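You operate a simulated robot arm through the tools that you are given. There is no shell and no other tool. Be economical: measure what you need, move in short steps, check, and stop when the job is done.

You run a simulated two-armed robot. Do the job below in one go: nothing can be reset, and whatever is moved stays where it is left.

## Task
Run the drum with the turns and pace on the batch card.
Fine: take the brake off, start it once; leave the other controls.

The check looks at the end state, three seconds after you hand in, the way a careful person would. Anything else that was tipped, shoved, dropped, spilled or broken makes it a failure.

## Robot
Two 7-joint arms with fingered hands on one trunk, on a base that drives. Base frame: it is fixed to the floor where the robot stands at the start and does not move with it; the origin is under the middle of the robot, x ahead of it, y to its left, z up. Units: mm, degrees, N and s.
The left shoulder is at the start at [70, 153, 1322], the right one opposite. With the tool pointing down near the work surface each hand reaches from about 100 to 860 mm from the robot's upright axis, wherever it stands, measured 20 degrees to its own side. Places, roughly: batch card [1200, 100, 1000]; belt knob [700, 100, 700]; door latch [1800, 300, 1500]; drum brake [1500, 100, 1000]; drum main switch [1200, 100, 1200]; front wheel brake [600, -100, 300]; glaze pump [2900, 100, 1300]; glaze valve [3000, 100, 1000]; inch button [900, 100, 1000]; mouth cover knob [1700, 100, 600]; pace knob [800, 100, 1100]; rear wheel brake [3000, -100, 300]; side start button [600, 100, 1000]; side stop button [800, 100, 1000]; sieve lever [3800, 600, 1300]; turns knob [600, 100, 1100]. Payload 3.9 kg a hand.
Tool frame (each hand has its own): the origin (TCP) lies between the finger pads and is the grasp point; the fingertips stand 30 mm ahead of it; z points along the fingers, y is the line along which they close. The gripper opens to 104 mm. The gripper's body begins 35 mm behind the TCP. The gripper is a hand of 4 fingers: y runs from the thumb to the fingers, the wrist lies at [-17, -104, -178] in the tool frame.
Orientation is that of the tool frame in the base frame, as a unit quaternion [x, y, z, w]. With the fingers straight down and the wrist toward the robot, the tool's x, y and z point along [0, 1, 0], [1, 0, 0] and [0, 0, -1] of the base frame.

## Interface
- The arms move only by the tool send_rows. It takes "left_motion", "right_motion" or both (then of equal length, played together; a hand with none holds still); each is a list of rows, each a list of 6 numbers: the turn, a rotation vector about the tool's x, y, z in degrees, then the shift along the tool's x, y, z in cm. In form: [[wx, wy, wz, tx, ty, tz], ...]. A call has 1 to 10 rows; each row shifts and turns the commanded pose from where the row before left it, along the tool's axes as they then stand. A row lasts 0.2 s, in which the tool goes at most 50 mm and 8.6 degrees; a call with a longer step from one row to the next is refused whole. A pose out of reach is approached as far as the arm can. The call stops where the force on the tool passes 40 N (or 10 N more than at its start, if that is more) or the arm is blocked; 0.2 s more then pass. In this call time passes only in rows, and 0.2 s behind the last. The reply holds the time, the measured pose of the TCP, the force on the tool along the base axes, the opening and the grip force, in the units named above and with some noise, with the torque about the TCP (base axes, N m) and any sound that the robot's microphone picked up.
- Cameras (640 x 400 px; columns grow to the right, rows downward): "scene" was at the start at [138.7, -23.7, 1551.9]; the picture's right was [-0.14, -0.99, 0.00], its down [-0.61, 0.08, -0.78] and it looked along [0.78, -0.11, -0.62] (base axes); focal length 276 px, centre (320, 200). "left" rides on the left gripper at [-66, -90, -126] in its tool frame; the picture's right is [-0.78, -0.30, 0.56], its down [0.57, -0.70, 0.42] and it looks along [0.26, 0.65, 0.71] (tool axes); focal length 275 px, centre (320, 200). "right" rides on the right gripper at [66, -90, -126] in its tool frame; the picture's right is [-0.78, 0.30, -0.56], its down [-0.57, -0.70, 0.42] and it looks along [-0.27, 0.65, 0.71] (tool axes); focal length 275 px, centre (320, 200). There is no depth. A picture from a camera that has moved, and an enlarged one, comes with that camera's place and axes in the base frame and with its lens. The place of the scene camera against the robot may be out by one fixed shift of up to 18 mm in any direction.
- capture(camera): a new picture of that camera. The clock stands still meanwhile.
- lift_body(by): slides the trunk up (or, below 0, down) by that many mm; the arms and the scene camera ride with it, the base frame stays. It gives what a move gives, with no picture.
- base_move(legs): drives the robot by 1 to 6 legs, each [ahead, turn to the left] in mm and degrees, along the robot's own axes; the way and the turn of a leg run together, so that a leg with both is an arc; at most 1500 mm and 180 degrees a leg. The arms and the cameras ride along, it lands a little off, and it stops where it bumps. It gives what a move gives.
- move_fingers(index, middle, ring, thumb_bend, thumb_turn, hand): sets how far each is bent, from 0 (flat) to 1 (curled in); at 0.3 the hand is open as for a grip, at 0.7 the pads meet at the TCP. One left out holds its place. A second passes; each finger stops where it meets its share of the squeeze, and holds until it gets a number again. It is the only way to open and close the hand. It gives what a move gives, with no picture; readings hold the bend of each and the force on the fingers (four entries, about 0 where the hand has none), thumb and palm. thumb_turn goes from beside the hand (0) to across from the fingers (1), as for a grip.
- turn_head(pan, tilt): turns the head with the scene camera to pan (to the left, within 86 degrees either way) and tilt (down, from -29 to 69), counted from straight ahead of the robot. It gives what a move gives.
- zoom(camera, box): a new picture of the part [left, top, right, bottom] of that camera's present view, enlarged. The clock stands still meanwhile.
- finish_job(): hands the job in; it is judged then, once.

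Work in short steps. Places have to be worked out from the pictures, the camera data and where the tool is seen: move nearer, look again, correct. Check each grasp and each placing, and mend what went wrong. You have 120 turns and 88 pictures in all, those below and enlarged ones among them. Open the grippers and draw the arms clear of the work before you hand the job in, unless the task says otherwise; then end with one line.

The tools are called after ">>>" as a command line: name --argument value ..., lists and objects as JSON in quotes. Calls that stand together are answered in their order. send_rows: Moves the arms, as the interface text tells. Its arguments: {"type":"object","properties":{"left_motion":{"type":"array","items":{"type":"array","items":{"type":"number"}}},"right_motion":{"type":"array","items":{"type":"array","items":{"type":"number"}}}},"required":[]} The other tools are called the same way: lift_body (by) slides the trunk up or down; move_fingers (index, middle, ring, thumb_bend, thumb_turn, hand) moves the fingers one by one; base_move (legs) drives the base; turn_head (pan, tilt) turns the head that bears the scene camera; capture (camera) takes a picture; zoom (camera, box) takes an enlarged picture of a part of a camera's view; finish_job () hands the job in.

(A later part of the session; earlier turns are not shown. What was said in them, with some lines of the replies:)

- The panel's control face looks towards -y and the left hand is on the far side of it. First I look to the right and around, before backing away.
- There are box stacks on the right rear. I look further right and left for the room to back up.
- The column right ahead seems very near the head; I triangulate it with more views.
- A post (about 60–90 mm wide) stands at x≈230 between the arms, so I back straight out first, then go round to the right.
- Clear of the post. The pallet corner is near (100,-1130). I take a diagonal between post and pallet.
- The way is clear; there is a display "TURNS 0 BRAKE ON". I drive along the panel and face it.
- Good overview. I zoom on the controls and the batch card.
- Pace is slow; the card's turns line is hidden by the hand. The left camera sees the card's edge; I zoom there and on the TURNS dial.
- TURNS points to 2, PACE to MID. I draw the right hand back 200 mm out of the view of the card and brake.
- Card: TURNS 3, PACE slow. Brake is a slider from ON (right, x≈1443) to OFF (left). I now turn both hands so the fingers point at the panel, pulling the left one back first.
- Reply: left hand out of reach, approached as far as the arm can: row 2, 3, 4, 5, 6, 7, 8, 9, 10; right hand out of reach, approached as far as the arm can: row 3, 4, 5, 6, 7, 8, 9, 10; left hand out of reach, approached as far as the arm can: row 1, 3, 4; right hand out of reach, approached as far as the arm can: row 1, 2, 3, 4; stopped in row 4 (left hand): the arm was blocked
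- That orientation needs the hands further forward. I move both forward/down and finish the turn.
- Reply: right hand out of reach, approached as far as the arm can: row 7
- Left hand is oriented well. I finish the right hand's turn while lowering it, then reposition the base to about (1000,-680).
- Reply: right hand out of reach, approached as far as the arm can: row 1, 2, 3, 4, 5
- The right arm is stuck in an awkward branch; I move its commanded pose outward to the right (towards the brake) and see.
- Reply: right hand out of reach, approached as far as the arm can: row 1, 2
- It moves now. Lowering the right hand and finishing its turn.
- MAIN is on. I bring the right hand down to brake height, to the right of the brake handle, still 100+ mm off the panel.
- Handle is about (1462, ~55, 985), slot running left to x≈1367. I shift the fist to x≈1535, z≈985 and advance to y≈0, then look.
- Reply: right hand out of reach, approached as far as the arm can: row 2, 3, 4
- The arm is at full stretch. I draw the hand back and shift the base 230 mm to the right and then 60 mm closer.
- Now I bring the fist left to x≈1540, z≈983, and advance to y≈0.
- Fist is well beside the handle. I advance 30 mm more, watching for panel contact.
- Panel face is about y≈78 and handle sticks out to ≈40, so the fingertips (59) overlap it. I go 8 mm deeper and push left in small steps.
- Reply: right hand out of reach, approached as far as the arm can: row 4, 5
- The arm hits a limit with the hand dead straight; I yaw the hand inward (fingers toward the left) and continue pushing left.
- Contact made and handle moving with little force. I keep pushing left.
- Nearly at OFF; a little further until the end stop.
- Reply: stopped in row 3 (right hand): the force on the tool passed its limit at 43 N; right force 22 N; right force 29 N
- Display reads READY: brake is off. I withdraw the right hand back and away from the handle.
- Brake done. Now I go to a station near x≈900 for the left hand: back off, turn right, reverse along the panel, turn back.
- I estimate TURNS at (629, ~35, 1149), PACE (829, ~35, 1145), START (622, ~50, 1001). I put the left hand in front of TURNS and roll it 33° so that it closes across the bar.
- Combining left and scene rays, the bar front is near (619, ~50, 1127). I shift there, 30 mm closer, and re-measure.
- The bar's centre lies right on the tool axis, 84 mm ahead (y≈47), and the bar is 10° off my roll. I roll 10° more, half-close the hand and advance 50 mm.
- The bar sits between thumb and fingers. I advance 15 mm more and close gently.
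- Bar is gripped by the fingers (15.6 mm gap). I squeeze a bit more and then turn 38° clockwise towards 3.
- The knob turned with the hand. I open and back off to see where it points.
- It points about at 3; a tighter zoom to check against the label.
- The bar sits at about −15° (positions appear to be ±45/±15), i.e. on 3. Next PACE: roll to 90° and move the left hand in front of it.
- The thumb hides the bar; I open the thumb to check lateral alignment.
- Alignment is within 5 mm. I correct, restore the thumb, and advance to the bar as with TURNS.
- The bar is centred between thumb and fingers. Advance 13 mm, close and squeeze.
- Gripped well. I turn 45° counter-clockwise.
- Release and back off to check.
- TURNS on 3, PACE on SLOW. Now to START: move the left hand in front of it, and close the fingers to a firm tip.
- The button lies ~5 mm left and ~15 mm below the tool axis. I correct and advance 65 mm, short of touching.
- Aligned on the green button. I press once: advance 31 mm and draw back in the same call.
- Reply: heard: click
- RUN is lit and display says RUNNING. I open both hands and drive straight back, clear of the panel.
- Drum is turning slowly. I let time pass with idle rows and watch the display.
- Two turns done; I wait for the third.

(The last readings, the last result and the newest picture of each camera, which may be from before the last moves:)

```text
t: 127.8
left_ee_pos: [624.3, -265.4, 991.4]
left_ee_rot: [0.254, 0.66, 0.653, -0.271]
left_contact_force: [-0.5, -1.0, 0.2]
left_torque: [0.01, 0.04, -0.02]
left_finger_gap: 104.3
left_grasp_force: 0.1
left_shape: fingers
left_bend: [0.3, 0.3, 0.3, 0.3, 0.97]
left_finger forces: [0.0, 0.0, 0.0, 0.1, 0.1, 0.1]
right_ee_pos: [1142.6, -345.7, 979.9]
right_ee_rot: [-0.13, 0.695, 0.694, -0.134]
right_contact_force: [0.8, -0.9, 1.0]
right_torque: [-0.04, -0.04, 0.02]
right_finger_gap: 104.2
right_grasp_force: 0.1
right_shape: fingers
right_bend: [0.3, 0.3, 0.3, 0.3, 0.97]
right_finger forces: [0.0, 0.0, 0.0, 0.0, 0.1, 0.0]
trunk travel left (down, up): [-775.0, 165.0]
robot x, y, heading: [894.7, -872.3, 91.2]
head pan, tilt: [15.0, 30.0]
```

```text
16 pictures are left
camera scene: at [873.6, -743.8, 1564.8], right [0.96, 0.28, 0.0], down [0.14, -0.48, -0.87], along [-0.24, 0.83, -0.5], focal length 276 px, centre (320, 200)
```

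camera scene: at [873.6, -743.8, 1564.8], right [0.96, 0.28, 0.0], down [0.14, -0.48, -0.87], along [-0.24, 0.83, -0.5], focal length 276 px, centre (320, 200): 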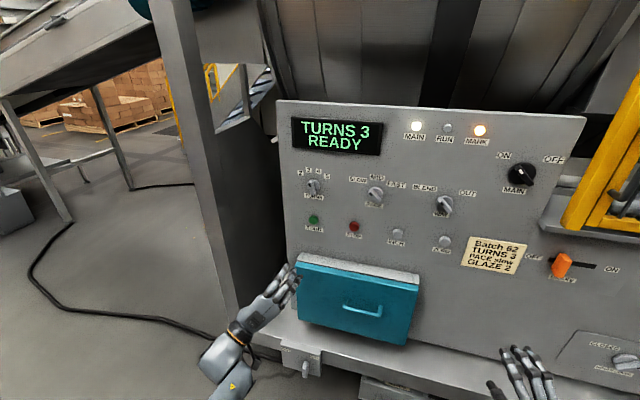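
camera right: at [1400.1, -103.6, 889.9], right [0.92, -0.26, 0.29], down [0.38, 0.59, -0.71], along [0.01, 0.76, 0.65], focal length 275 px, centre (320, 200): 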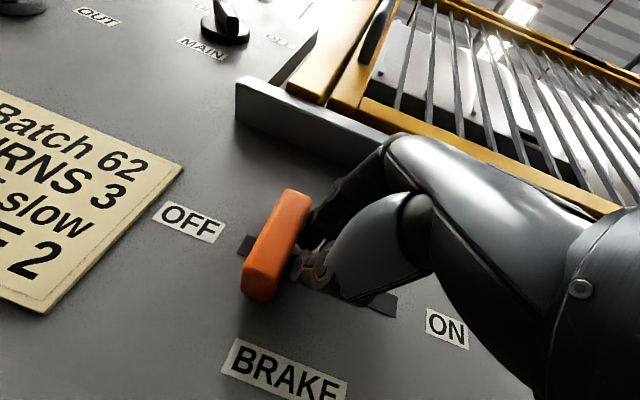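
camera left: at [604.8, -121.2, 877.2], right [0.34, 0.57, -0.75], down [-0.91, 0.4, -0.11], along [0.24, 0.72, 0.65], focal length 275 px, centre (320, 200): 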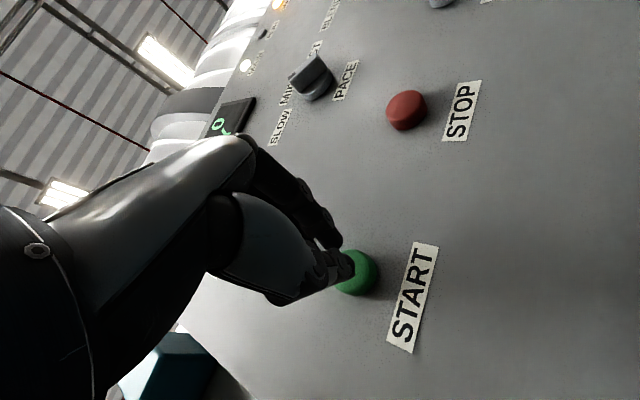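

The display reads TURNS 3 / READY with the MARK lamp lit; everything else is untouched and both hands are open and clear. I hand in.

>>> finish_job

```text
The job is handed in.
```

The drum ran three turns at slow pace, as the batch card says. I took the brake off, pressed START once and left the other controls alone; the display now reads TURNS 3, READY.
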